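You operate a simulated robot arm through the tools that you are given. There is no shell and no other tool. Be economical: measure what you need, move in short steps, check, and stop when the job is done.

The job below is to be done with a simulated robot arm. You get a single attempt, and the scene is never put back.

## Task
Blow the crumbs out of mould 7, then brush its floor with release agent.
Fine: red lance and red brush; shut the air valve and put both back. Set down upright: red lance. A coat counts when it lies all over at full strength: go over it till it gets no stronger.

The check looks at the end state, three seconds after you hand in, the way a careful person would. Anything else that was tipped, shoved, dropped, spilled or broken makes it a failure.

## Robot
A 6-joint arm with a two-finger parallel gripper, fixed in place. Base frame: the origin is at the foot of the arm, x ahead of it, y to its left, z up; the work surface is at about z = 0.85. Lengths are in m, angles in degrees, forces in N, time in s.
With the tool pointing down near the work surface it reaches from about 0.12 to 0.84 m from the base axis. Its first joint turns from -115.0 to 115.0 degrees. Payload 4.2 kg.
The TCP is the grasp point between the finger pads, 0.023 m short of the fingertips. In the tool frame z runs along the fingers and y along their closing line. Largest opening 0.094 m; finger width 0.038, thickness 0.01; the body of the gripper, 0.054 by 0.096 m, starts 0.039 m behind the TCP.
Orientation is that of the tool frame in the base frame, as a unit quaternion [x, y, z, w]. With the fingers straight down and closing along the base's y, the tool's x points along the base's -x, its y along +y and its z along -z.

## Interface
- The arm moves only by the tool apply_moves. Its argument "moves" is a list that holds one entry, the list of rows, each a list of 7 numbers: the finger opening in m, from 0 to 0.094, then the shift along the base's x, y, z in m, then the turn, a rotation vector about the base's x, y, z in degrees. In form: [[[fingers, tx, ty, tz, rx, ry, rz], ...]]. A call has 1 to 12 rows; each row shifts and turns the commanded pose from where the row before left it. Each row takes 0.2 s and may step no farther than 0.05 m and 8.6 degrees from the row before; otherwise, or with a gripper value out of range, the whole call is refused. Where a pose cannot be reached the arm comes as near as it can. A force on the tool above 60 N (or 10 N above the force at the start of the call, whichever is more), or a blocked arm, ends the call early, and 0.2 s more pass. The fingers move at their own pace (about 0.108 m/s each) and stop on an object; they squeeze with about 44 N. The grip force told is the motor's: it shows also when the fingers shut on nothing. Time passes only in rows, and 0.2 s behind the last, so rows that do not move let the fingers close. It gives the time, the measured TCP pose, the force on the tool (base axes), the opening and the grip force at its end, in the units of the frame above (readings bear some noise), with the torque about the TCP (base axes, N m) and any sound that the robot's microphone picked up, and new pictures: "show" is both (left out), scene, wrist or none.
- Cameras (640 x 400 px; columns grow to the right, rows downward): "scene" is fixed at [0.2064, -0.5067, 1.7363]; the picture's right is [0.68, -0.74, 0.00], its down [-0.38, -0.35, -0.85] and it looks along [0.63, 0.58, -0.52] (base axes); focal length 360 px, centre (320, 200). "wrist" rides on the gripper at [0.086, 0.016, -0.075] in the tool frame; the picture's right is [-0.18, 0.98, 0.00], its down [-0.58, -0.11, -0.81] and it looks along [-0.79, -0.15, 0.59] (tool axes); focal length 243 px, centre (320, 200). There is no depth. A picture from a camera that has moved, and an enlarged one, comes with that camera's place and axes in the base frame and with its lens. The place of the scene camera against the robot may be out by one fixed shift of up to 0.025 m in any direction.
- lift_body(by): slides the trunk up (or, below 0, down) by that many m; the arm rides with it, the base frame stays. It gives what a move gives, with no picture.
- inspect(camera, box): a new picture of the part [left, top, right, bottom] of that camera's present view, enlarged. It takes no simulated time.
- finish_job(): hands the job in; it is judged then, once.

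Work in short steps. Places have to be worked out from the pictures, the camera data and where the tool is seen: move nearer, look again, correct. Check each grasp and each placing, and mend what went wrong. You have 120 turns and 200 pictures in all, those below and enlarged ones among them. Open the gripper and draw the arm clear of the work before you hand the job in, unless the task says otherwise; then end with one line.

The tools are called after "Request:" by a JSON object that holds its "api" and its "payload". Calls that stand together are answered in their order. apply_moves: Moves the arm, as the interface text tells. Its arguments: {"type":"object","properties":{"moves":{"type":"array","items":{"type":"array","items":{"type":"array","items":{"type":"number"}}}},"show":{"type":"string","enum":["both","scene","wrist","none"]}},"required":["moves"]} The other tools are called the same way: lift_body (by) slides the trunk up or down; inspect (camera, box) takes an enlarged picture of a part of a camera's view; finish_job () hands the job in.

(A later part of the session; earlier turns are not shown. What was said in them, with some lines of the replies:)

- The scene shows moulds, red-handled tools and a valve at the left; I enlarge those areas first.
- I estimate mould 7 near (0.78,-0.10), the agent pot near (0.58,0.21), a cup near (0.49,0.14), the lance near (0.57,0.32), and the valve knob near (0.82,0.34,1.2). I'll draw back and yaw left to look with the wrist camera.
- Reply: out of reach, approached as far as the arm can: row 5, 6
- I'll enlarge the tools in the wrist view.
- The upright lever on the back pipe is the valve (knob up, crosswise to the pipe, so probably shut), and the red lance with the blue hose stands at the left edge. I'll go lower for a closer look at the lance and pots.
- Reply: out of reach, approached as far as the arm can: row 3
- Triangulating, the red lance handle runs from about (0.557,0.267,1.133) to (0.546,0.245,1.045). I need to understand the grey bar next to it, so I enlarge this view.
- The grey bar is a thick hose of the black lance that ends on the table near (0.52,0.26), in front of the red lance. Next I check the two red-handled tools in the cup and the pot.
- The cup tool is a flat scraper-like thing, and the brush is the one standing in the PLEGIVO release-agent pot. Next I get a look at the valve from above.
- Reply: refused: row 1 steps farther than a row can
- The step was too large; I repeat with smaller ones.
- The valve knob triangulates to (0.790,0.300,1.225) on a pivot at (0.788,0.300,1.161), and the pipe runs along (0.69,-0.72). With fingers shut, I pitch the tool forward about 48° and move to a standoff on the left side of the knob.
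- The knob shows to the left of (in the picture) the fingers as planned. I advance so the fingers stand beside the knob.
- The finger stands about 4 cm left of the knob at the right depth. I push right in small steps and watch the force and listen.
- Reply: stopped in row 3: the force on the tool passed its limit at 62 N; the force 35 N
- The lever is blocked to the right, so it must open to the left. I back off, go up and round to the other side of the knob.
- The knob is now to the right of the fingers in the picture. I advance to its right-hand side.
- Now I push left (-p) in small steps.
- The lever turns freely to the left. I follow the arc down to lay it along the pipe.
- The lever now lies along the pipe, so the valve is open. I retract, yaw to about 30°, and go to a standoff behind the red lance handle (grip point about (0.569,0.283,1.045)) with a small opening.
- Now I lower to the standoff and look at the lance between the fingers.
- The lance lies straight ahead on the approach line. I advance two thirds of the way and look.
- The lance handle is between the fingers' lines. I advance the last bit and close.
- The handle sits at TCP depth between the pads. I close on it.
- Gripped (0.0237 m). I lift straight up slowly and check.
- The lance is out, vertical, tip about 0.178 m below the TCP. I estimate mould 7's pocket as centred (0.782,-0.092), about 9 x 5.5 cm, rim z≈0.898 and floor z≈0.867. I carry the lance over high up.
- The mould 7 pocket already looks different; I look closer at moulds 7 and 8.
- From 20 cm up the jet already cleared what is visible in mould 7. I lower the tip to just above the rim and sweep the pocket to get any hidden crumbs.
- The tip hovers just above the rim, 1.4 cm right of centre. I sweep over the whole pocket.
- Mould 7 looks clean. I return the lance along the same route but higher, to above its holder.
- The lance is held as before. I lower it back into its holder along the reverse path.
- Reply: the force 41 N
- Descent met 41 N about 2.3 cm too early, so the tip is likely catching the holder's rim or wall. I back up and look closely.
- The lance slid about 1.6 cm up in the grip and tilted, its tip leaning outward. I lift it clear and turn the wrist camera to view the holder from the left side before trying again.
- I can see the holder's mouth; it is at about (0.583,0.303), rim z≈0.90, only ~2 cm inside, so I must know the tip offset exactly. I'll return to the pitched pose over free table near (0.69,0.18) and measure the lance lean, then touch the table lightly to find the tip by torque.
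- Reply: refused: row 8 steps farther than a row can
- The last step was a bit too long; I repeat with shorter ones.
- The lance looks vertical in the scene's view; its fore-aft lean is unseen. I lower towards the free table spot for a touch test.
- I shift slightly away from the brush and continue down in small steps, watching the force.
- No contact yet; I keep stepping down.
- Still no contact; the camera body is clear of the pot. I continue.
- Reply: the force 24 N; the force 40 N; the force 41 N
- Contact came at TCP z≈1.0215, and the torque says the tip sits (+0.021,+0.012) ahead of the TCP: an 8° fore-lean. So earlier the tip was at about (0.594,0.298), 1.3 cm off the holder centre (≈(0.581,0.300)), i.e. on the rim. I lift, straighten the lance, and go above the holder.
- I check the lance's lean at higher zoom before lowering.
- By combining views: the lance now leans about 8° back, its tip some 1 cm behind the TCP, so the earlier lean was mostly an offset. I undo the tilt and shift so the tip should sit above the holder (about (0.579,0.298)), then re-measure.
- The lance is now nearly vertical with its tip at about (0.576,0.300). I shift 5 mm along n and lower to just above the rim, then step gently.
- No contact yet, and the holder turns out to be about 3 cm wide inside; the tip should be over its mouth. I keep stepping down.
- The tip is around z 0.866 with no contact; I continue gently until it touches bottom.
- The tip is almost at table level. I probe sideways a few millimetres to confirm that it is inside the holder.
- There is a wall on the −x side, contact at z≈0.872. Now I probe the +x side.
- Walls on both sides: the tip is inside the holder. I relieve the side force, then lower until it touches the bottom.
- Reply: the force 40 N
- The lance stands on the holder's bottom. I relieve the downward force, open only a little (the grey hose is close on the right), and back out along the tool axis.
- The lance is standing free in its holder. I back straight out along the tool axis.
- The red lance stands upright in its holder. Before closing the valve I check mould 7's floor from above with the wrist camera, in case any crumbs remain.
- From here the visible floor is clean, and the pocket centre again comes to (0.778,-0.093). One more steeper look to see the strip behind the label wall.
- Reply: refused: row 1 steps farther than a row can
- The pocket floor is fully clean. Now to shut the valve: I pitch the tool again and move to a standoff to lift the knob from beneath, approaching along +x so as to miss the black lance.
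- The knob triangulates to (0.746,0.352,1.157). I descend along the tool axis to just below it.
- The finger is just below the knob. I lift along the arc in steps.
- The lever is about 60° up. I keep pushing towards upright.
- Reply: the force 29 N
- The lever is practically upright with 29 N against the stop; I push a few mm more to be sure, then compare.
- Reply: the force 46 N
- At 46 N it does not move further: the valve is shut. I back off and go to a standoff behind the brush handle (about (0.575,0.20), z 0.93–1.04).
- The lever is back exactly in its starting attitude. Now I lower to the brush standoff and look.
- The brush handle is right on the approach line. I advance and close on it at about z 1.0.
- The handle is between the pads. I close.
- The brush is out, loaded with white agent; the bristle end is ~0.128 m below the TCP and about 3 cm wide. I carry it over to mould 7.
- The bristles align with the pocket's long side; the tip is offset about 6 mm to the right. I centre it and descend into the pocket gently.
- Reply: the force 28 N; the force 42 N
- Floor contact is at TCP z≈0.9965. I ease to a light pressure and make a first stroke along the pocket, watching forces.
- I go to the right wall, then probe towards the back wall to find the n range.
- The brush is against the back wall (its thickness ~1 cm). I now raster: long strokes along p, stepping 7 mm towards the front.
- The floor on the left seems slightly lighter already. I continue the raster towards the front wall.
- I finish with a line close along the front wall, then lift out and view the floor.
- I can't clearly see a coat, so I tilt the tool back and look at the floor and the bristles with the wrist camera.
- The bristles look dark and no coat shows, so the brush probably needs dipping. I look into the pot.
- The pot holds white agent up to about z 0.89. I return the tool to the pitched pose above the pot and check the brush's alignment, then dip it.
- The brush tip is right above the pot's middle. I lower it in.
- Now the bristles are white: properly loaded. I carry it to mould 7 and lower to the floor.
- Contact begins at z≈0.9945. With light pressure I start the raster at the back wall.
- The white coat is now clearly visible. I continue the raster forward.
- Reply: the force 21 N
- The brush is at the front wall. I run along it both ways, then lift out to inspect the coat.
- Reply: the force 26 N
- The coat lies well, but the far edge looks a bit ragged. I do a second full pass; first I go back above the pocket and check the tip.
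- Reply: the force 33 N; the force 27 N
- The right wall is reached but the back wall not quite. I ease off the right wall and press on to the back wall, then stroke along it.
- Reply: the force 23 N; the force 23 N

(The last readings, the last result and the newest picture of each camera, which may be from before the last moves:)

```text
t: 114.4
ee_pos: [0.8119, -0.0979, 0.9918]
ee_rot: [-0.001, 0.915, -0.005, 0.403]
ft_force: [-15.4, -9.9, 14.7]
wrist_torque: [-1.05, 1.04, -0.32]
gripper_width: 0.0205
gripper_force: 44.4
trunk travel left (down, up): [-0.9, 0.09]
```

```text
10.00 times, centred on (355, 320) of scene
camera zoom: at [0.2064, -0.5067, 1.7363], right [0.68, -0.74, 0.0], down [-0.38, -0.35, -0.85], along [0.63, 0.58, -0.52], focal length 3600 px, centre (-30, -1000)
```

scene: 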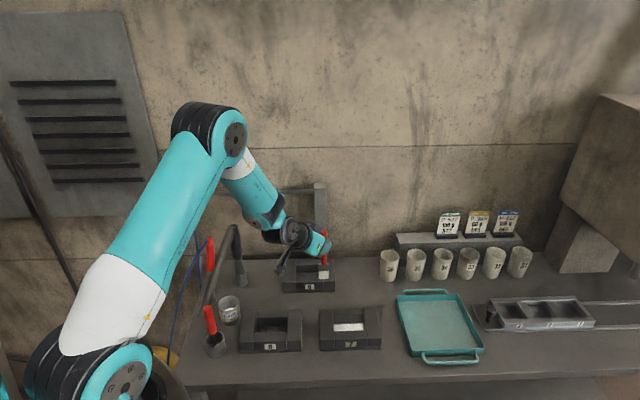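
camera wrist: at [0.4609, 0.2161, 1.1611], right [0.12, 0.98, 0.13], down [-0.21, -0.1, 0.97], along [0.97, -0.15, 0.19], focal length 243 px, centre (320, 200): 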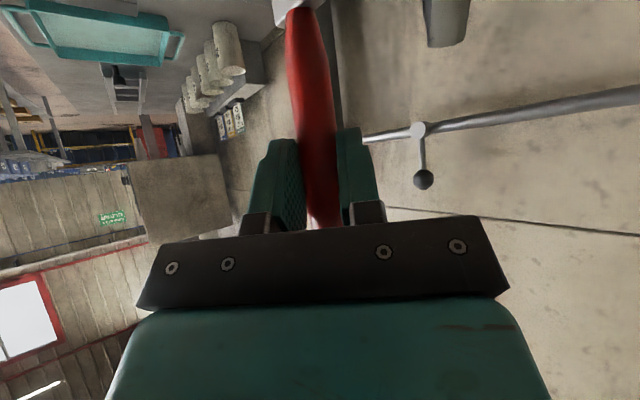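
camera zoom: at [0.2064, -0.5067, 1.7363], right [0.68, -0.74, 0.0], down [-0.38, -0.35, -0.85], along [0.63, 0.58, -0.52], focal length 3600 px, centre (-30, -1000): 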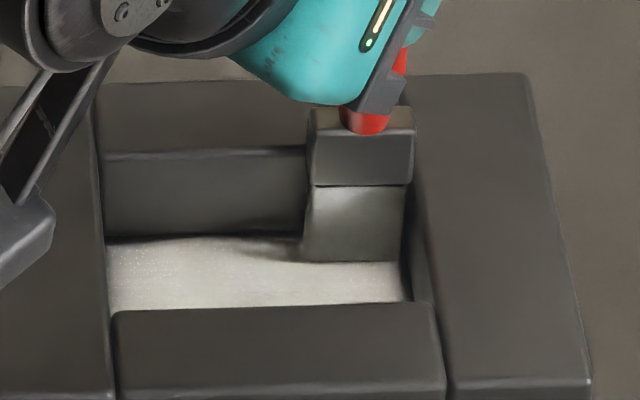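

Firm contact with the back wall now. I ease slightly and stroke along it, then raster forward again.

Request:
{"api": "apply_moves", "payload": {"moves": [[[0.0, -0.0007, -0.0007, 0, 0, 0, 0], [0.0, -0.008, 0.00835, 0, 0, 0, 0], [0.0, -0.008, 0.00835, 0, 0, 0, 0], [0.0, -0.008, 0.00835, 0, 0, 0, 0], [0.0, -0.008, 0.00835, 0, 0, 0, 0], [0.0, -0.0065, 0.0068, 0, 0, 0, 0], [0.0, 0.008, -0.00835, 0, 0, 0, 0], [0.0, 0.008, -0.00835, 0, 0, 0, 0], [0.0, 0.008, -0.00835, 0, 0, 0, 0], [0.0, 0.008, -0.00835, 0, 0, 0, 0], [0.0, 0.0065, -0.0068, 0, 0, 0, 0], [0.0, -0.005, -0.0048, 0, 0, 0, 0]]], "show": "none"}}

Request:
{"api": "apply_moves", "payload": {"moves": [[[0.0, -0.008, 0.00835, 0, 0, 0, 0], [0.0, -0.008, 0.00835, 0, 0, 0, 0], [0.0, -0.008, 0.00835, 0, 0, 0, 0], [0.0, -0.008, 0.00835, 0, 0, 0, 0], [0.0, -0.0065, 0.0068, 0, 0, 0, 0], [0.0, -0.005, -0.0048, 0, 0, 0, 0], [0.0, 0.008, -0.00835, 0, 0, 0, 0], [0.0, 0.008, -0.00835, 0, 0, 0, 0], [0.0, 0.008, -0.00835, 0, 0, 0, 0], [0.0, 0.008, -0.00835, 0, 0, 0, 0], [0.0, 0.0065, -0.0068, 0, 0, 0, 0], [0.0, -0.005, -0.0048, 0, 0, 0, 0]]], "show": "none"}}

Request:
{"api": "apply_moves", "payload": {"moves": [[[0.0, -0.008, 0.00835, 0, 0, 0, 0], [0.0, -0.008, 0.00835, 0, 0, 0, 0], [0.0, -0.008, 0.00835, 0, 0, 0, 0], [0.0, -0.008, 0.00835, 0, 0, 0, 0], [0.0, -0.0065, 0.0068, 0, 0, 0, 0], [0.0, -0.005, -0.0048, 0, 0, 0, 0], [0.0, 0.008, -0.00835, 0, 0, 0, 0], [0.0, 0.008, -0.00835, 0, 0, 0, 0], [0.0, 0.008, -0.00835, 0, 0, 0, 0], [0.0, 0.008, -0.00835, 0, 0, 0, 0], [0.0, 0.0065, -0.0068, 0, 0, 0, 0], [0.0, -0.005, -0.0048, 0, 0, 0, 0]]], "show": "none"}}

Request:
{"api": "inspect", "payload": {"camera": "scene", "box": [310, 280, 400, 350]}}

```text
t: 117.0
ee_pos: [0.8088, -0.1007, 0.9915]
ee_rot: [-0.001, 0.914, -0.002, 0.405]
ft_force: [-0.6, 0.0, -0.1]
wrist_torque: [0.02, -0.02, -0.01]
gripper_width: 0.02
gripper_force: 43.8
trunk travel left (down, up): [-0.9, 0.09]
```

```text
t: 119.6
ee_pos: [0.7988, -0.1093, 0.9907]
ee_rot: [0.0, 0.915, -0.003, 0.404]
ft_force: [2.4, 0.8, 2.8]
wrist_torque: [0.05, -0.18, 0.01]
gripper_width: 0.0197
gripper_force: 44.0
trunk travel left (down, up): [-0.9, 0.09]
```

```text
t: 122.2
ee_pos: [0.7872, -0.1197, 0.9922]
ee_rot: [-0.002, 0.914, -0.003, 0.405]
ft_force: [2.3, 1.5, 6.0]
wrist_torque: [0.14, -0.4, 0.02]
gripper_width: 0.0196
gripper_force: 44.7
trunk travel left (down, up): [-0.9, 0.09]
```

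```text
5.71 times, centred on (355, 315) of scene
camera zoom: at [0.2064, -0.5067, 1.7363], right [0.68, -0.74, 0.0], down [-0.38, -0.35, -0.85], along [0.63, 0.58, -0.52], focal length 2057 px, centre (120, -457)
```

zoom: 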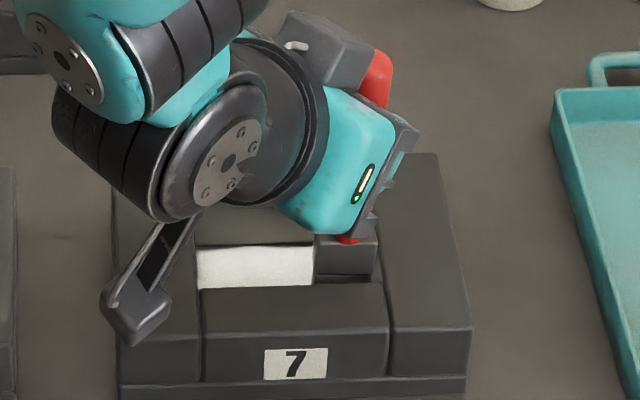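

The back edge is now clean and straight. I add 1 mm pressure and do the remaining front lines, gently at the walls.

Request:
{"api": "apply_moves", "payload": {"moves": [[[0.0, -0.008, 0.00835, -0.001, 0, 0, 0], [0.0, -0.008, 0.00835, 0, 0, 0, 0], [0.0, -0.008, 0.00835, 0, 0, 0, 0], [0.0, -0.008, 0.00835, 0, 0, 0, 0], [0.0, -0.0065, 0.0068, 0, 0, 0, 0], [0.0, -0.0025, -0.0024, 0, 0, 0, 0], [0.0, 0.008, -0.00835, 0, 0, 0, 0], [0.0, 0.008, -0.00835, 0, 0, 0, 0], [0.0, 0.008, -0.00835, 0, 0, 0, 0], [0.0, 0.008, -0.00835, 0, 0, 0, 0], [0.0, 0.0065, -0.0068, 0, 0, 0, 0]]], "show": "none"}}

Request:
{"api": "inspect", "payload": {"camera": "scene", "box": [310, 280, 400, 350]}}

```text
t: 124.6
ee_pos: [0.7859, -0.1226, 0.9902]
ee_rot: [-0.001, 0.915, -0.003, 0.404]
ft_force: [-1.8, 3.0, 17.9]
wrist_torque: [0.32, -0.06, 0.05]
gripper_width: 0.0196
gripper_force: 43.7
trunk travel left (down, up): [-0.9, 0.09]
```

```text
5.71 times, centred on (355, 315) of scene
camera zoom: at [0.2064, -0.5067, 1.7363], right [0.68, -0.74, 0.0], down [-0.38, -0.35, -0.85], along [0.63, 0.58, -0.52], focal length 2057 px, centre (120, -457)
```

zoom: 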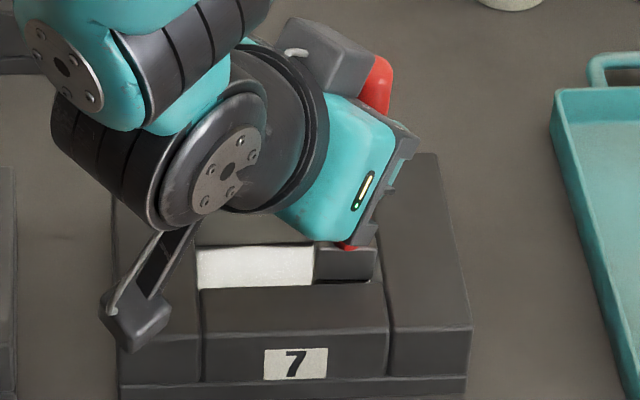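

Request:
{"api": "apply_moves", "payload": {"moves": [[[0.0, -0.0036, -0.0035, 0, 0, 0, 0], [0.0, -0.008, 0.00835, 0, 0, 0, 0], [0.0, -0.008, 0.00835, 0, 0, 0, 0], [0.0, -0.008, 0.00835, 0, 0, 0, 0], [0.0, -0.008, 0.00835, 0, 0, 0, 0], [0.0, -0.0065, 0.0068, 0, 0, 0, 0]]], "show": "none"}}

Request:
{"api": "apply_moves", "payload": {"moves": [[[0.0, -0.0022, -0.0021, 0, 0, 0, 0], [0.0, 0.008, -0.00835, 0, 0, 0, 0], [0.0, 0.008, -0.00835, 0, 0, 0, 0], [0.0, 0.008, -0.00835, 0, 0, 0, 0], [0.0, 0.008, -0.00835, 0, 0, 0, 0], [0.0, 0.0065, -0.0068, 0, 0, 0, 0]]], "show": "none"}}

Request:
{"api": "apply_moves", "payload": {"moves": [[[0.0, -0.005, 0.02, 0.0, 0, 0, 0], [0.0, 0, 0, 0.045, 0, 0, 0], [0.0, 0, 0, 0.045, 0, 0, 0], [0.0, 0, 0.03, 0.035, 0, 0, 0], [0.0, 0, 0.045, 0.01, 0, 0, 0], [0.0, 0, 0.045, 0.0, 0, 0, 0]]], "show": "none"}}

Request:
{"api": "inspect", "payload": {"camera": "scene", "box": [325, 305, 395, 350]}}

Request:
{"api": "inspect", "payload": {"camera": "scene", "box": [280, 220, 350, 290]}}

```text
t: 126.0
ee_pos: [0.7441, -0.0845, 0.9906]
ee_rot: [0.0, 0.914, -0.003, 0.406]
ft_force: [7.4, -0.1, 13.6]
wrist_torque: [-0.08, -1.26, -0.02]
gripper_width: 0.0199
gripper_force: 44.5
trunk travel left (down, up): [-0.9, 0.09]
```

```text
t: 127.4
ee_pos: [0.779, -0.1248, 0.9907]
ee_rot: [-0.001, 0.915, -0.002, 0.404]
ft_force: [3.5, 13.0, 13.2]
wrist_torque: [1.21, -0.58, 0.09]
gripper_width: 0.0198
gripper_force: 44.5
trunk travel left (down, up): [-0.9, 0.09]
```

```text
t: 128.8
ee_pos: [0.7767, 0.0114, 1.126]
ee_rot: [0.0, 0.915, -0.003, 0.404]
ft_force: [0.8, -0.6, -0.2]
wrist_torque: [0.0, 0.06, 0.04]
gripper_width: 0.0198
gripper_force: 43.9
trunk travel left (down, up): [-0.9, 0.09]
```

```text
8.89 times, centred on (360, 328) of scene
camera zoom: at [0.2064, -0.5067, 1.7363], right [0.68, -0.74, 0.0], down [-0.38, -0.35, -0.85], along [0.63, 0.58, -0.52], focal length 3200 px, centre (-36, -933)
```

zoom: 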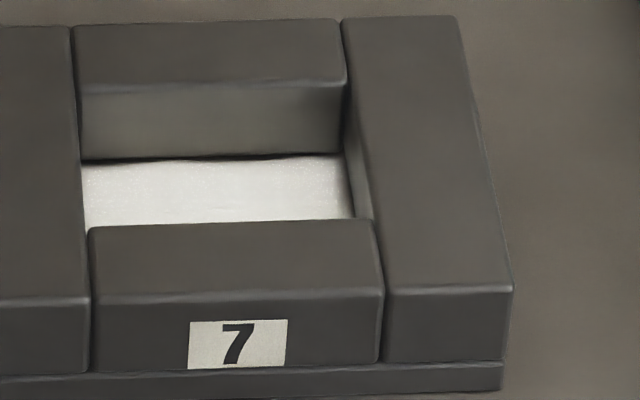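

```text
5.71 times, centred on (315, 255) of scene
camera zoom: at [0.2064, -0.5067, 1.7363], right [0.68, -0.74, 0.0], down [-0.38, -0.35, -0.85], along [0.63, 0.58, -0.52], focal length 2057 px, centre (349, -114)
```

zoom: 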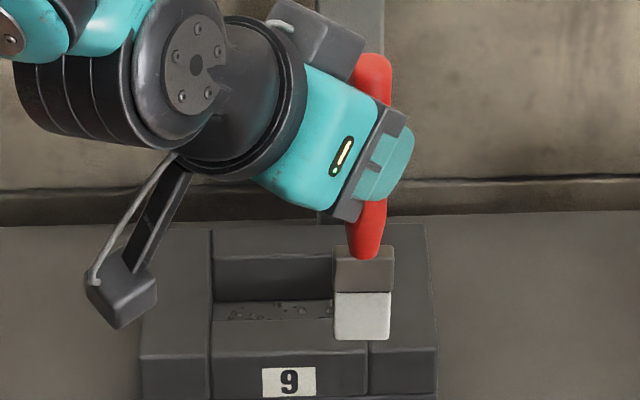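

The coat looks uniform. I check the strip behind the label wall from above, with the brush handle out of the way.

Request:
{"api": "apply_moves", "payload": {"moves": [[[0.0, -0.0128, 0.008, 0.0207, 0, 8, 0], [0.0, -0.0128, 0.008, 0.0207, 0, 8, 0], [0.0, -0.0128, 0.008, 0.0207, 0, 8, 0], [0.0, -0.0128, 0.008, 0.0207, 0, 8, 0], [0.0, -0.0128, 0.008, 0.0207, 0, 8, 0], [0.0, -0.0128, 0.008, 0.0207, 0, 8, 0]]], "show": "none"}}

Request:
{"api": "inspect", "payload": {"camera": "wrist", "box": [190, 10, 300, 110]}}

```text
t: 130.2
ee_pos: [0.698, 0.0603, 1.2513]
ee_rot: [-0.002, 1.0, -0.001, -0.004]
ft_force: [0.0, -0.6, 0.0]
wrist_torque: [0.05, -0.01, -0.02]
gripper_width: 0.0196
gripper_force: 44.3
trunk travel left (down, up): [-0.9, 0.09]
```

```text
4.00 times, centred on (245, 60) of wrist
camera zoom: at [0.6109, 0.0762, 1.3254], right [0.18, 0.98, -0.01], down [0.59, -0.1, 0.8], along [0.79, -0.15, -0.6], focal length 970 px, centre (620, 760)
```

zoom: 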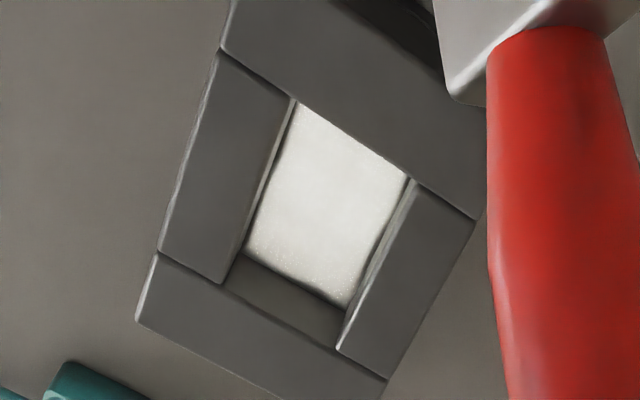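

Request:
{"api": "inspect", "payload": {"camera": "wrist", "box": [230, 30, 275, 70]}}

Request:
{"api": "inspect", "payload": {"camera": "wrist", "box": [245, 60, 300, 95]}}

```text
10.00 times, centred on (252, 50) of wrist
camera zoom: at [0.6109, 0.0762, 1.3254], right [0.18, 0.98, -0.01], down [0.59, -0.1, 0.8], along [0.79, -0.15, -0.6], focal length 2426 px, centre (995, 1700)
```

zoom: 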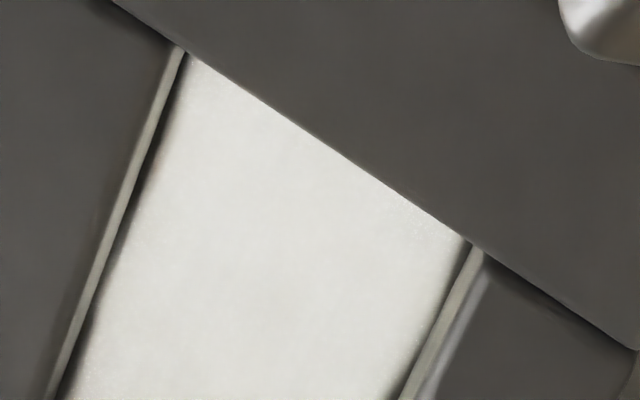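

```text
11.43 times, centred on (272, 78) of wrist
camera zoom: at [0.6109, 0.0762, 1.3254], right [0.18, 0.98, -0.01], down [0.59, -0.1, 0.8], along [0.79, -0.15, -0.6], focal length 2773 px, centre (863, 1600)
```

zoom: 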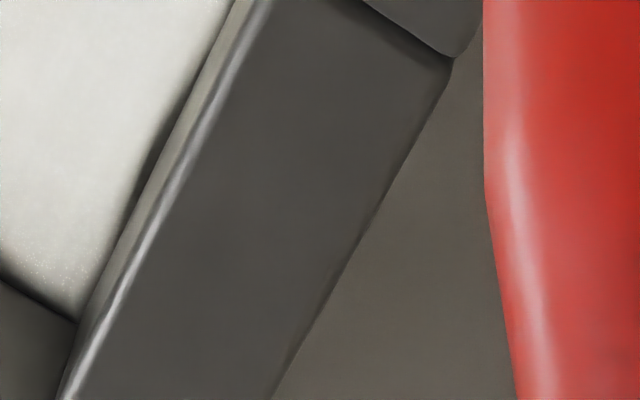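

Nearly uniform, but near the back-right corner it looks a touch thinner. I'll dip once more and give the edges a third pass: first back above the pot.

Request:
{"api": "apply_moves", "payload": {"moves": [[[0.0, -0.0207, 0.023, 0, 0, -8, 0], [0.0, -0.0207, 0.023, 0, 0, -8, 0], [0.0, -0.0207, 0.023, 0, 0, -8, 0], [0.0, -0.0207, 0.023, 0, 0, -8, 0], [0.0, -0.0207, 0.023, 0, 0, -8, 0], [0.0, -0.0207, 0.023, 0, 0, -8, 0], [0.0, 0, 0, -0.045, 0, 0, 0], [0.0, 0, 0, -0.045, 0, 0, 0]]], "show": "none"}}

Request:
{"api": "inspect", "payload": {"camera": "scene", "box": [195, 220, 275, 340]}}

```text
t: 132.0
ee_pos: [0.5739, 0.1999, 1.1585]
ee_rot: [-0.001, 0.914, -0.001, 0.406]
ft_force: [0.4, -0.4, -0.6]
wrist_torque: [0.03, -0.01, 0.04]
gripper_width: 0.0199
gripper_force: 43.7
trunk travel left (down, up): [-0.9, 0.09]
```

```text
3.33 times, centred on (235, 280) of scene
camera zoom: at [0.2064, -0.5067, 1.7363], right [0.68, -0.74, 0.0], down [-0.38, -0.35, -0.85], along [0.63, 0.58, -0.52], focal length 1200 px, centre (603, -67)
```

zoom: 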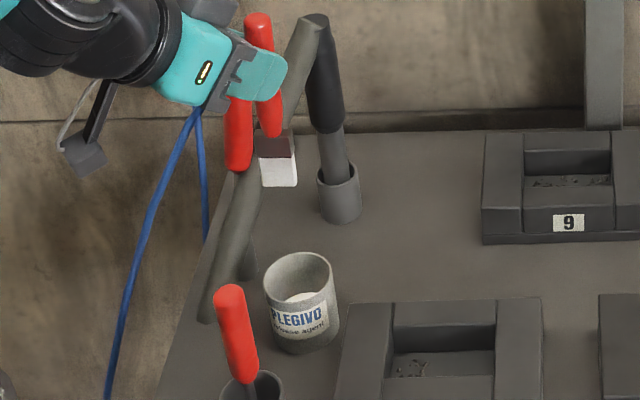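

Request:
{"api": "apply_moves", "payload": {"moves": [[[0.0, -0.001, -0.002, -0.045, 0, 0, 0], [0.0, 0, 0, -0.045, 0, 0, 0], [0.0, 0, 0, -0.045, 0, 0, 0], [0.0, 0, 0, -0.028, 0, 0, 0], [0.0, 0.003, 0, 0, 0, 0, 0], [0.0, -0.003, 0, 0, 0, 0, 0], [0.0, 0, 0, 0.03, 0, 0, 0], [0.0, 0, 0, 0.045, 0, 0, 0], [0.0, 0, 0, 0.045, 0, 0, 0], [0.0, 0, 0, 0.043, 0, 0, 0]]], "show": "none"}}

Request:
{"api": "apply_moves", "payload": {"moves": [[[0.0, 0.0251, -0.0358, 0, 0, 0, 0], [0.0, 0.0251, -0.0358, 0, 0, 0, 0], [0.0, 0.0251, -0.0358, 0, 0, 0, 0], [0.0, 0.0251, -0.0358, 0, 0, 0, 0], [0.0, 0.0251, -0.0358, 0, 0, 0, 0], [0.0, 0.0251, -0.0358, 0, 0, 0, 0], [0.0, 0.0251, -0.0358, 0, 0, 0, 0], [0.0, 0.0251, -0.0358, 0, 0, 0, 0], [0.0, 0.0, 0.0, -0.045, 0, 0, 0], [0.0, 0, 0, -0.045, 0, 0, 0]]], "show": "none"}}

Request:
{"api": "inspect", "payload": {"camera": "scene", "box": [310, 270, 400, 350]}}

```text
t: 134.2
ee_pos: [0.5733, 0.1961, 1.1606]
ee_rot: [-0.002, 0.915, -0.003, 0.403]
ft_force: [0.4, 0.4, -1.3]
wrist_torque: [0.0, -0.02, 0.0]
gripper_width: 0.0197
gripper_force: 44.2
trunk travel left (down, up): [-0.9, 0.09]
```

```text
t: 136.4
ee_pos: [0.7741, -0.0885, 1.0686]
ee_rot: [-0.001, 0.914, -0.003, 0.405]
ft_force: [0.8, 0.1, 0.9]
wrist_torque: [0.0, -0.02, 0.0]
gripper_width: 0.0198
gripper_force: 43.9
trunk travel left (down, up): [-0.9, 0.09]
```

```text
5.00 times, centred on (355, 310) of scene
camera zoom: at [0.2064, -0.5067, 1.7363], right [0.68, -0.74, 0.0], down [-0.38, -0.35, -0.85], along [0.63, 0.58, -0.52], focal length 1800 px, centre (145, -350)
```

zoom: 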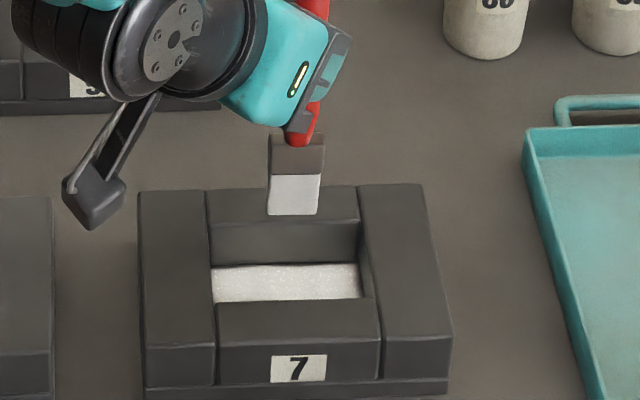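

Request:
{"api": "apply_moves", "payload": {"moves": [[[0.0, 0, 0, -0.04, 0, 0, 0], [0.0, 0, 0, -0.03, 0, 0, 0], [0.0, 0, 0, -0.0075, 0, 0, 0], [0.0, 0.0058, 0.0055, 0, 0, 0, 0], [0.0, 0.0058, 0.0055, 0, 0, 0, 0], [0.0, 0.0071, -0.0074, 0, 0, 0, 0], [0.0, 0.0071, -0.0074, 0, 0, 0, 0], [0.0, 0.0071, -0.0074, 0, 0, 0, 0]]], "show": "none"}}

Request:
{"api": "apply_moves", "payload": {"moves": [[[0.0, 0.0015, 0.0014, 0, 0, 0, 0], [0.0, 0.0014, -0.0015, 0, 0, 0, 0]]], "show": "none"}}

```text
t: 138.2
ee_pos: [0.8065, -0.101, 0.9928]
ee_rot: [-0.002, 0.915, -0.002, 0.404]
ft_force: [-1.6, 0.9, -0.3]
wrist_torque: [0.09, 0.12, -0.03]
gripper_width: 0.0199
gripper_force: 43.5
trunk travel left (down, up): [-0.9, 0.09]
```

```text
t: 138.8
ee_pos: [0.8083, -0.0986, 0.9936]
ee_rot: [0.0, 0.915, -0.002, 0.403]
ft_force: [-8.0, 6.3, 2.7]
wrist_torque: [0.49, 0.67, 0.04]
gripper_width: 0.0197
gripper_force: 43.9
trunk travel left (down, up): [-0.9, 0.09]
```

At the right wall. I add a little pressure, find the back wall, and stroke along it both ways.

Request:
{"api": "apply_moves", "payload": {"moves": [[[0.0, 0.0022, 0.0045, -0.002, 0, 0, 0], [0.0, 0.0015, 0.0015, 0, 0, 0, 0]]], "show": "none"}}

Request:
{"api": "apply_moves", "payload": {"moves": [[[0.0, -0.008, 0.00835, 0, 0, 0, 0], [0.0, -0.008, 0.00835, 0, 0, 0, 0], [0.0, -0.008, 0.00835, 0, 0, 0, 0], [0.0, -0.008, 0.00835, 0, 0, 0, 0], [0.0, -0.0075, 0.0078, 0, 0, 0, 0], [0.0, 0.008, -0.00835, 0, 0, 0, 0], [0.0, 0.008, -0.00835, 0, 0, 0, 0], [0.0, 0.008, -0.00835, 0, 0, 0, 0], [0.0, 0.008, -0.00835, 0, 0, 0, 0], [0.0, 0.0075, -0.0078, 0, 0, 0, 0]]], "show": "none"}}

Request:
{"api": "inspect", "payload": {"camera": "scene", "box": [310, 280, 400, 350]}}

```text
t: 139.4
ee_pos: [0.8113, -0.0961, 0.9917]
ee_rot: [0.0, 0.914, -0.005, 0.406]
ft_force: [-14.4, -3.8, 11.1]
wrist_torque: [-0.39, 0.99, -0.19]
gripper_width: 0.0199
gripper_force: 43.5
trunk travel left (down, up): [-0.9, 0.09]
```

```text
t: 141.6
ee_pos: [0.8122, -0.0954, 0.9911]
ee_rot: [0.0, 0.914, -0.003, 0.405]
ft_force: [-1.2, 1.9, 11.4]
wrist_torque: [0.21, 0.04, 0.04]
gripper_width: 0.0202
gripper_force: 44.4
trunk travel left (down, up): [-0.9, 0.09]
```

```text
5.71 times, centred on (355, 315) of scene
camera zoom: at [0.2064, -0.5067, 1.7363], right [0.68, -0.74, 0.0], down [-0.38, -0.35, -0.85], along [0.63, 0.58, -0.52], focal length 2057 px, centre (120, -457)
```

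zoom: 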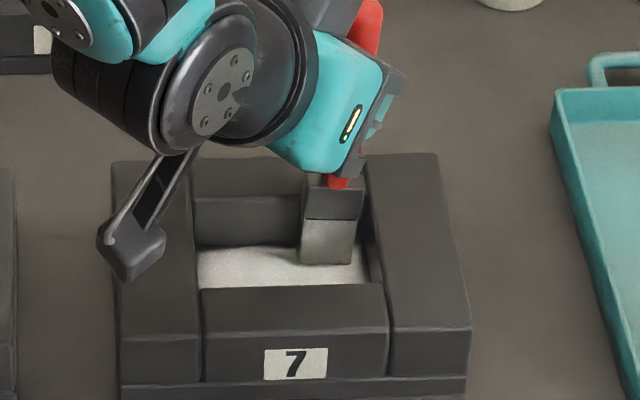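

A gap of ~1 cm remains on the right, so I move to the right wall, then go down it to the front.

Request:
{"api": "apply_moves", "payload": {"moves": [[[0.0, 0.0055, -0.0058, 0, 0, 0, 0], [0.0, 0.0028, -0.0029, 0, 0, 0, 0]]], "show": "none"}}

Request:
{"api": "apply_moves", "payload": {"moves": [[[0.0, -0.0043, -0.0041, 0, 0, 0, 0], [0.0, -0.0043, -0.0041, 0, 0, 0, 0], [0.0, -0.0043, -0.0041, 0, 0, 0, 0], [0.0, -0.0043, -0.0041, 0, 0, 0, 0], [0.0, -0.0043, -0.0041, 0, 0, 0, 0], [0.0, -0.0043, -0.0041, 0, 0, 0, 0], [0.0, -0.0036, -0.0035, 0, 0, 0, 0]]], "show": "none"}}

Request:
{"api": "inspect", "payload": {"camera": "scene", "box": [310, 280, 400, 350]}}

```text
t: 142.2
ee_pos: [0.8177, -0.1003, 0.9893]
ee_rot: [-0.002, 0.915, -0.001, 0.404]
ft_force: [-11.9, 16.8, 8.8]
wrist_torque: [1.28, 0.89, 0.1]
gripper_width: 0.0201
gripper_force: 44.3
trunk travel left (down, up): [-0.9, 0.09]
```

```text
t: 143.8
ee_pos: [0.7923, -0.1334, 0.9918]
ee_rot: [-0.001, 0.914, -0.003, 0.406]
ft_force: [3.5, 13.2, 0.2]
wrist_torque: [1.44, -0.54, 0.01]
gripper_width: 0.0203
gripper_force: 43.9
trunk travel left (down, up): [-0.9, 0.09]
```

```text
5.71 times, centred on (355, 315) of scene
camera zoom: at [0.2064, -0.5067, 1.7363], right [0.68, -0.74, 0.0], down [-0.38, -0.35, -0.85], along [0.63, 0.58, -0.52], focal length 2057 px, centre (120, -457)
```

zoom: 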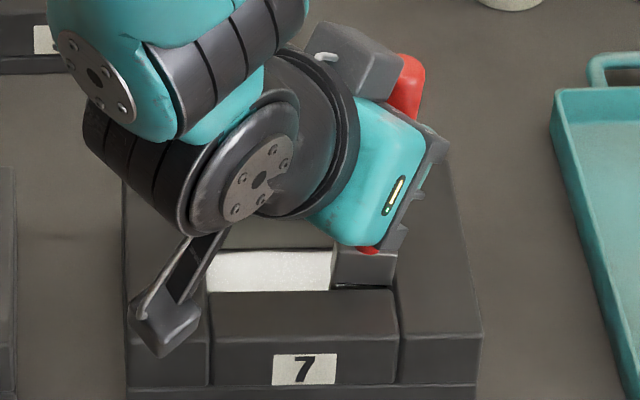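

My push shifted the mould about 3–4 mm to the right; I'll be gentler and end on the left side, nudging it back. Now the front line going left.

Request:
{"api": "apply_moves", "payload": {"moves": [[[0.0, -0.0015, 0.0035, -0.001, 0, 0, 0], [0.0, -0.008, 0.00835, 0, 0, 0, 0], [0.0, -0.008, 0.00835, 0, 0, 0, 0], [0.0, -0.008, 0.00835, 0, 0, 0, 0], [0.0, -0.008, 0.00835, 0, 0, 0, 0], [0.0, -0.0055, 0.0058, 0, 0, 0, 0]]], "show": "none"}}

Request:
{"api": "apply_moves", "payload": {"moves": [[[0.0, -0.002, 0.0021, 0, 0, 0, 0]]], "show": "none"}}

Request:
{"api": "inspect", "payload": {"camera": "scene", "box": [310, 280, 400, 350]}}

```text
t: 145.2
ee_pos: [0.7526, -0.0894, 0.9896]
ee_rot: [-0.001, 0.915, -0.003, 0.404]
ft_force: [9.4, 3.7, 8.7]
wrist_torque: [0.33, -1.31, -0.06]
gripper_width: 0.0201
gripper_force: 43.9
trunk travel left (down, up): [-0.9, 0.09]
```

```text
t: 145.6
ee_pos: [0.7505, -0.0872, 0.9897]
ee_rot: [0.0, 0.914, -0.003, 0.405]
ft_force: [11.1, 0.7, 8.9]
wrist_torque: [-0.06, -1.37, -0.08]
gripper_width: 0.0197
gripper_force: 43.9
trunk travel left (down, up): [-0.9, 0.09]
```

```text
5.71 times, centred on (355, 315) of scene
camera zoom: at [0.2064, -0.5067, 1.7363], right [0.68, -0.74, 0.0], down [-0.38, -0.35, -0.85], along [0.63, 0.58, -0.52], focal length 2057 px, centre (120, -457)
```

zoom: 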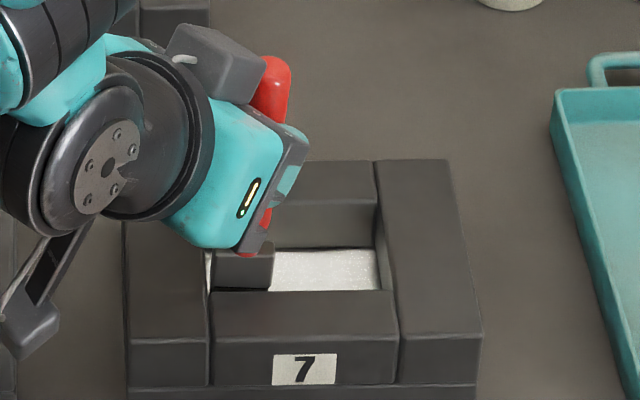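

I continue up the left wall with a slight leftward nudge, then a few middle lines.

Request:
{"api": "apply_moves", "payload": {"moves": [[[0.0, -0.0016, 0.0055, 0, 0, 0, 0], [0.0, 0.0036, 0.0062, 0, 0, 0, 0], [0.0, 0.0043, 0.0041, 0, 0, 0, 0], [0.0, 0.0043, 0.0041, 0, 0, 0, 0], [0.0, 0.0043, 0.0041, 0, 0, 0, 0], [0.0, 0.0043, 0.0041, 0, 0, 0, 0], [0.0, 0.0036, 0.0035, 0, 0, 0, 0]]], "show": "none"}}

Request:
{"api": "inspect", "payload": {"camera": "scene", "box": [310, 280, 400, 350]}}

```text
t: 147.2
ee_pos: [0.7737, -0.0567, 0.9879]
ee_rot: [-0.001, 0.915, -0.004, 0.404]
ft_force: [3.7, -17.3, 8.3]
wrist_torque: [-1.71, -0.48, 0.0]
gripper_width: 0.0215
gripper_force: 44.0
trunk travel left (down, up): [-0.9, 0.09]
```

```text
5.71 times, centred on (355, 315) of scene
camera zoom: at [0.2064, -0.5067, 1.7363], right [0.68, -0.74, 0.0], down [-0.38, -0.35, -0.85], along [0.63, 0.58, -0.52], focal length 2057 px, centre (120, -457)
```

zoom: 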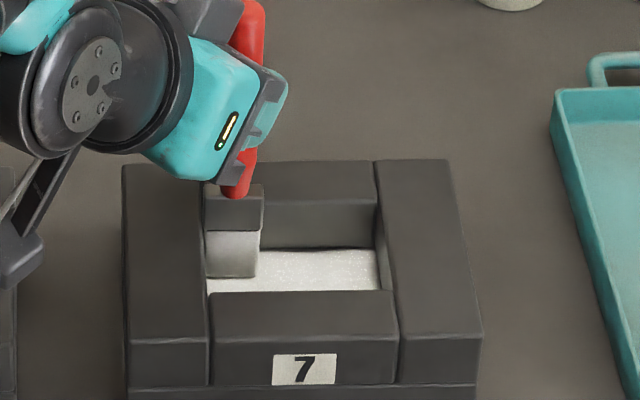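

Request:
{"api": "apply_moves", "payload": {"moves": [[[0.0, -0.0028, 0.0029, 0, 0, 0, 0], [0.0, 0.0035, -0.0036, 0, 0, 0, 0], [0.0, 0.0025, 0.0024, 0, 0, 0, 0], [0.0, 0.008, -0.00835, 0, 0, 0, 0], [0.0, 0.008, -0.00835, 0, 0, 0, 0], [0.0, 0.008, -0.00835, 0, 0, 0, 0], [0.0, 0.008, -0.00835, 0, 0, 0, 0], [0.0, -0.0055, -0.0053, 0, 0, 0, 0], [0.0, -0.008, 0.00835, 0, 0, 0, 0], [0.0, -0.008, 0.00835, 0, 0, 0, 0], [0.0, -0.008, 0.00835, 0, 0, 0, 0], [0.0, -0.006, 0.0063, 0, 0, 0, 0]]], "show": "none"}}

Request:
{"api": "apply_moves", "payload": {"moves": [[[0.0, -0.0055, -0.0053, 0, 0, 0, 0], [0.0, 0.008, -0.00835, 0, 0, 0, 0], [0.0, 0.008, -0.00835, 0, 0, 0, 0], [0.0, 0.008, -0.00835, 0, 0, 0, 0], [0.0, 0.006, -0.0063, 0, 0, 0, 0], [0.0, -0.0055, -0.0053, 0, 0, 0, 0], [0.0, -0.008, 0.00835, 0, 0, 0, 0], [0.0, -0.008, 0.00835, 0, 0, 0, 0], [0.0, -0.008, 0.00835, 0, 0, 0, 0], [0.0, 0.003, 0.003, 0.02, 0, 0, 0], [0.0, 0.01, -0.01, 0.045, 0, 0, 0], [0.0, 0, 0.02, 0.045, 0, 0, 0]]], "show": "none"}}

Request:
{"api": "apply_moves", "payload": {"moves": [[[0.0, -0.0128, 0.024, 0.0207, 0, 8, 0], [0.0, -0.0128, 0.024, 0.0207, 0, 8, 0], [0.0, -0.0128, 0.024, 0.0207, 0, 8, 0], [0.0, -0.0128, 0.024, 0.0207, 0, 8, 0], [0.0, -0.0128, 0.018, 0.0207, 0, 8, 0], [0.0, -0.0028, 0.008, 0.0207, 0, 8, 0]]], "show": "wrist"}}

Request:
{"api": "inspect", "payload": {"camera": "wrist", "box": [190, 10, 300, 110]}}

```text
t: 149.8
ee_pos: [0.7742, -0.0614, 0.9886]
ee_rot: [0.001, 0.914, -0.004, 0.405]
ft_force: [3.2, -1.5, -1.5]
wrist_torque: [-0.2, -0.36, 0.02]
gripper_width: 0.0198
gripper_force: 44.5
trunk travel left (down, up): [-0.9, 0.09]
```

```text
t: 152.4
ee_pos: [0.7825, -0.0659, 1.0999]
ee_rot: [-0.001, 0.915, -0.003, 0.404]
ft_force: [0.5, 0.4, -0.2]
wrist_torque: [-0.01, 0.04, 0.03]
gripper_width: 0.0196
gripper_force: 44.4
trunk travel left (down, up): [-0.9, 0.09]
```

```text
t: 153.8
ee_pos: [0.7148, 0.0557, 1.2222]
ee_rot: [-0.001, 1.0, -0.002, -0.003]
ft_force: [0.3, 0.0, -0.1]
wrist_torque: [0.02, -0.04, -0.05]
gripper_width: 0.0194
gripper_force: 43.8
trunk travel left (down, up): [-0.9, 0.09]
camera wrist: at [0.6278, 0.0722, 1.2983], right [0.18, 0.98, -0.01], down [0.59, -0.1, 0.8], along [0.79, -0.15, -0.6], focal length 243 px, centre (320, 200)
```

wrist: 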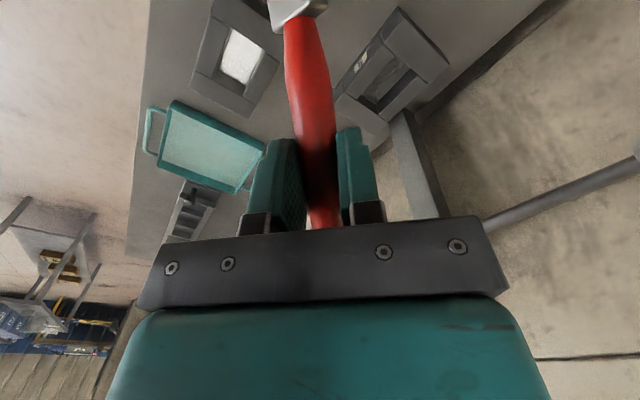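

```text
4.00 times, centred on (245, 60) of wrist
camera zoom: at [0.6278, 0.0722, 1.2983], right [0.18, 0.98, -0.01], down [0.59, -0.1, 0.8], along [0.79, -0.15, -0.6], focal length 970 px, centre (620, 760)
```

zoom: 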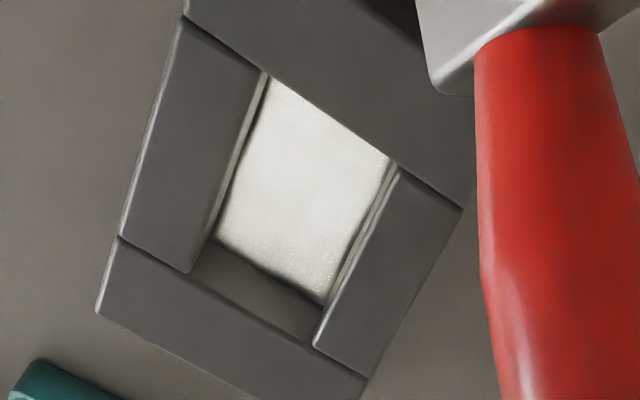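

The coat is uniform and no stronger than before, so it is complete. Now I return the brush: above the pot, check alignment.

Request:
{"api": "apply_moves", "payload": {"moves": [[[0.0, -0.0236, 0.0236, 0, 0, -8, 0], [0.0, -0.0236, 0.0236, 0, 0, -8, 0], [0.0, -0.0236, 0.0236, 0, 0, -8, 0], [0.0, -0.0236, 0.0236, 0, 0, -8, 0], [0.0, -0.0236, 0.0236, 0, 0, -8, 0], [0.0, -0.0236, 0.0236, 0, 0, -8, 0], [0.0, 0, 0, -0.04, 0, 0, 0]]], "show": "none"}}

Request:
{"api": "inspect", "payload": {"camera": "scene", "box": [195, 220, 275, 340]}}

```text
t: 155.4
ee_pos: [0.5723, 0.1975, 1.1832]
ee_rot: [-0.001, 0.914, -0.002, 0.405]
ft_force: [-0.9, -0.1, 0.3]
wrist_torque: [0.0, -0.02, -0.01]
gripper_width: 0.0199
gripper_force: 44.0
trunk travel left (down, up): [-0.9, 0.09]
```

```text
3.33 times, centred on (235, 280) of scene
camera zoom: at [0.2064, -0.5067, 1.7363], right [0.68, -0.74, 0.0], down [-0.38, -0.35, -0.85], along [0.63, 0.58, -0.52], focal length 1200 px, centre (603, -67)
```

zoom: 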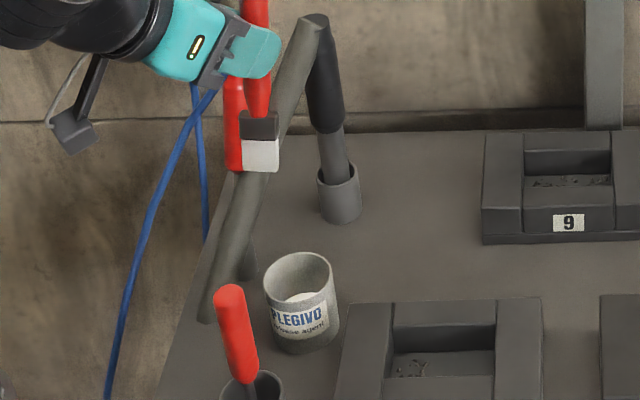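

The tip now sits about 1.3 cm left of before (the brush tilted a little in the grip). I shift right by that and lower into the pot.

Request:
{"api": "apply_moves", "payload": {"moves": [[[0.0, 0.009, -0.0094, -0.03, 0, 0, 0], [0.0, 0, 0, -0.04, 0, 0, 0], [0.0, 0, 0, -0.035, 0, 0, 0]]], "show": "none"}}

Request:
{"api": "inspect", "payload": {"camera": "scene", "box": [205, 250, 265, 335]}}

```text
t: 156.2
ee_pos: [0.5814, 0.189, 1.0785]
ee_rot: [0.0, 0.914, -0.002, 0.405]
ft_force: [0.0, 0.5, -1.2]
wrist_torque: [0.0, 0.02, -0.01]
gripper_width: 0.0199
gripper_force: 43.6
trunk travel left (down, up): [-0.9, 0.09]
```

```text
4.71 times, centred on (235, 292) of scene
camera zoom: at [0.2064, -0.5067, 1.7363], right [0.68, -0.74, 0.0], down [-0.38, -0.35, -0.85], along [0.63, 0.58, -0.52], focal length 1694 px, centre (720, -235)
```

zoom: 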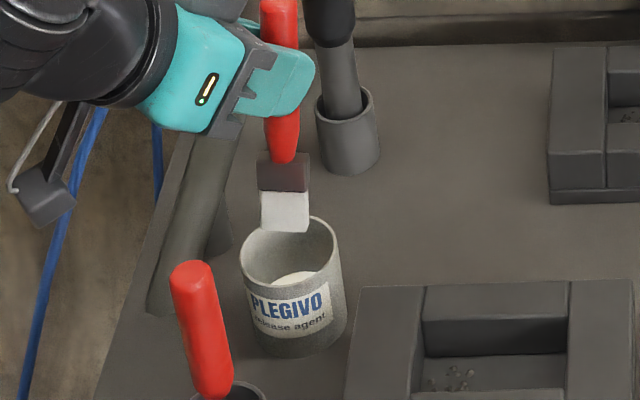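

Request:
{"api": "apply_moves", "payload": {"moves": [[[0.0, 0.001, 0.006, -0.01, 0, 0, 0], [0.0, 0, 0, -0.03, 0, 0, 0], [0.0, 0, 0, -0.03, 0, 0, 0], [0.0, 0, 0, -0.01, 0, 0, 0]]], "show": "none"}}

Request:
{"api": "apply_moves", "payload": {"moves": [[[0.0, 0, 0, -0.006, 0, 0, 0]]], "show": "none"}}

Request:
{"api": "apply_moves", "payload": {"moves": [[[0.0, 0, 0, -0.004, 0, 0, 0]]], "show": "none"}}

Request:
{"api": "inspect", "payload": {"camera": "scene", "box": [205, 250, 265, 335]}}

```text
t: 157.2
ee_pos: [0.5829, 0.1956, 0.9974]
ee_rot: [-0.001, 0.915, -0.002, 0.404]
ft_force: [0.0, -0.4, 0.1]
wrist_torque: [0.01, 0.01, 0.01]
gripper_width: 0.02
gripper_force: 43.9
trunk travel left (down, up): [-0.9, 0.09]
```

```text
t: 157.6
ee_pos: [0.5827, 0.1954, 0.9951]
ee_rot: [-0.001, 0.914, -0.002, 0.405]
ft_force: [-1.9, 0.3, 6.7]
wrist_torque: [-0.05, 0.06, -0.01]
gripper_width: 0.0198
gripper_force: 44.1
trunk travel left (down, up): [-0.9, 0.09]
```

```text
t: 158.0
ee_pos: [0.5836, 0.1961, 0.994]
ee_rot: [-0.001, 0.913, -0.001, 0.408]
ft_force: [-2.2, -0.5, 39.1]
wrist_torque: [-0.4, -0.06, -0.03]
gripper_width: 0.0197
gripper_force: 43.9
trunk travel left (down, up): [-0.9, 0.09]
```

```text
4.71 times, centred on (235, 292) of scene
camera zoom: at [0.2064, -0.5067, 1.7363], right [0.68, -0.74, 0.0], down [-0.38, -0.35, -0.85], along [0.63, 0.58, -0.52], focal length 1694 px, centre (720, -235)
```

zoom: 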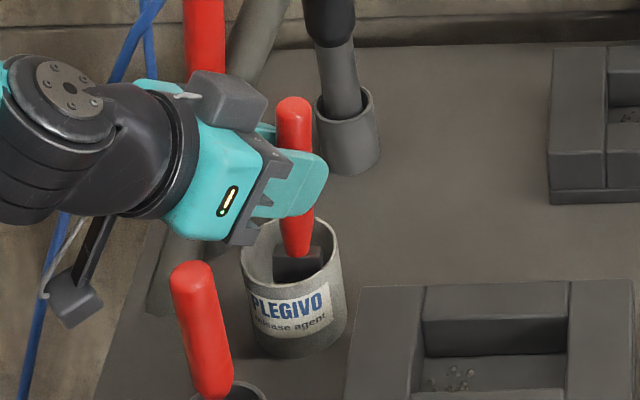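

The brush stands on the pot's bottom. I relieve the pressure, open a little, and back out along the tool axis.

Request:
{"api": "apply_moves", "payload": {"moves": [[[0.0, 0, 0, 0.006, 0, 0, 0], [0.04, 0, 0, 0, 0, 0, 0], [0.04, 0, 0, 0, 0, 0, 0]]], "show": "none"}}

Request:
{"api": "apply_moves", "payload": {"moves": [[[0.045, -0.015, 0, 0.014, 0, 0, 0], [0.045, -0.025, 0, 0.023, 0, 0, 0], [0.045, -0.03, 0, 0.028, 0, 0, 0], [0.045, -0.03, 0, 0.028, 0, 0, 0], [0.045, 0, 0, 0.045, 0, 0, 0]]], "show": "scene"}}

Request:
{"api": "inspect", "payload": {"camera": "scene", "box": [170, 220, 290, 350]}}

```text
t: 158.8
ee_pos: [0.5829, 0.194, 0.9931]
ee_rot: [0.0, 0.915, -0.003, 0.404]
ft_force: [0.5, -0.6, 0.3]
wrist_torque: [-0.01, 0.0, -0.01]
gripper_width: 0.0399
gripper_force: 0.1
trunk travel left (down, up): [-0.9, 0.09]
```

```text
t: 160.0
ee_pos: [0.4853, 0.1893, 1.1276]
ee_rot: [0.002, 0.915, -0.011, 0.403]
ft_force: [-0.1, 0.6, 0.1]
wrist_torque: [-0.01, 0.0, 0.01]
gripper_width: 0.0452
gripper_force: 0.1
trunk travel left (down, up): [-0.9, 0.09]
```

scene: 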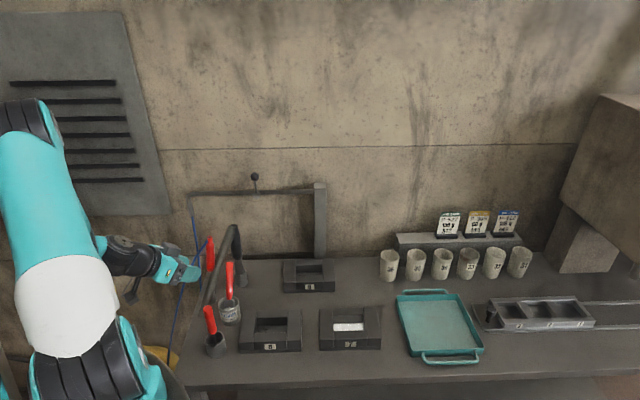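

```text
3.08 times, centred on (230, 285) of scene
camera zoom: at [0.2064, -0.5067, 1.7363], right [0.68, -0.74, 0.0], down [-0.38, -0.35, -0.85], along [0.63, 0.58, -0.52], focal length 1108 px, centre (597, -62)
```

zoom: 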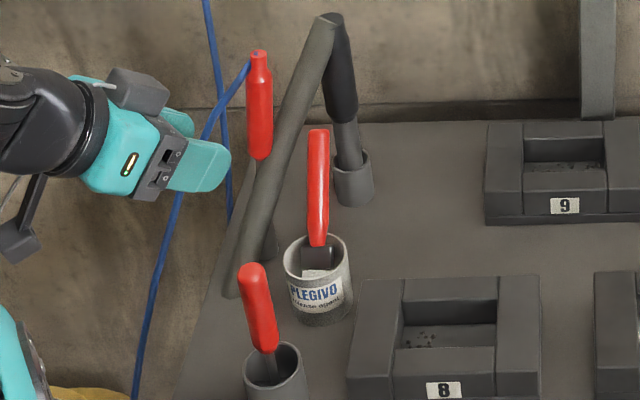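

Brush, lance, scraper and pot all stand as they should. I draw the arm up and clear and take a final look.

Request:
{"api": "apply_moves", "payload": {"moves": [[[0.06, 0, 0, 0.045, 0, 0, 0], [0.06, 0, 0, 0.045, 0, 0, 0], [0.06, 0, -0.02, 0.04, 0, 0, 0], [0.06, 0, -0.04, 0.02, 0, 0, 0], [0.06, 0, -0.04, 0.0, 0, 0, 0]]], "show": "scene"}}

Request:
{"api": "inspect", "payload": {"camera": "scene", "box": [170, 160, 410, 360]}}

```text
t: 161.2
ee_pos: [0.4895, 0.1062, 1.2891]
ee_rot: [-0.002, 0.915, -0.002, 0.404]
ft_force: [0.5, 1.1, 0.5]
wrist_torque: [-0.01, 0.0, 0.03]
gripper_width: 0.0602
gripper_force: 0.1
out of reach, approached as far as the arm can: row 5
trunk travel left (down, up): [-0.9, 0.09]
```

scene: 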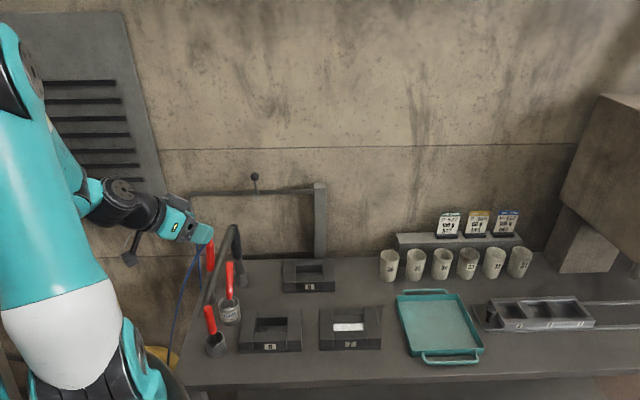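

```text
2.00 times, centred on (290, 260) of scene
camera zoom: at [0.2064, -0.5067, 1.7363], right [0.68, -0.74, 0.0], down [-0.38, -0.35, -0.85], along [0.63, 0.58, -0.52], focal length 720 px, centre (380, 80)
```

zoom: 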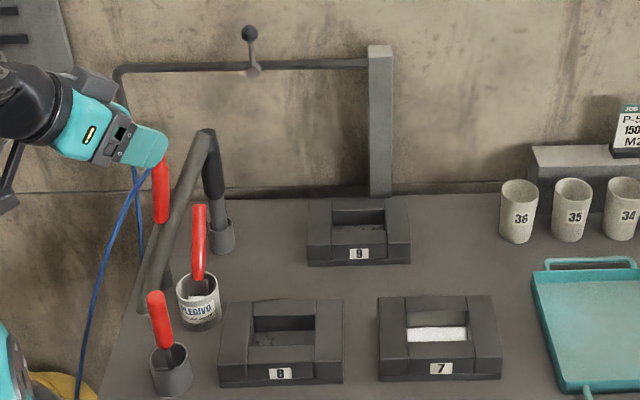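

Everything is in place: mould 7 is clean and coated, the valve lever is upright (shut), the lance and brush are back, and the gripper is open and clear of the bench. I hand the job in.

Request:
{"api": "finish_job", "payload": {}}

```text
The job is handed in.
```

Job handed in: mould 7 is blown clean and its floor fully coated, the air valve is shut, the red lance stands upright in its holder and the red brush is back in its pot. Two side effects: the air jet also cleared some crumbs from mould 8, and brushing against the walls moved mould 7 about 3 mm.
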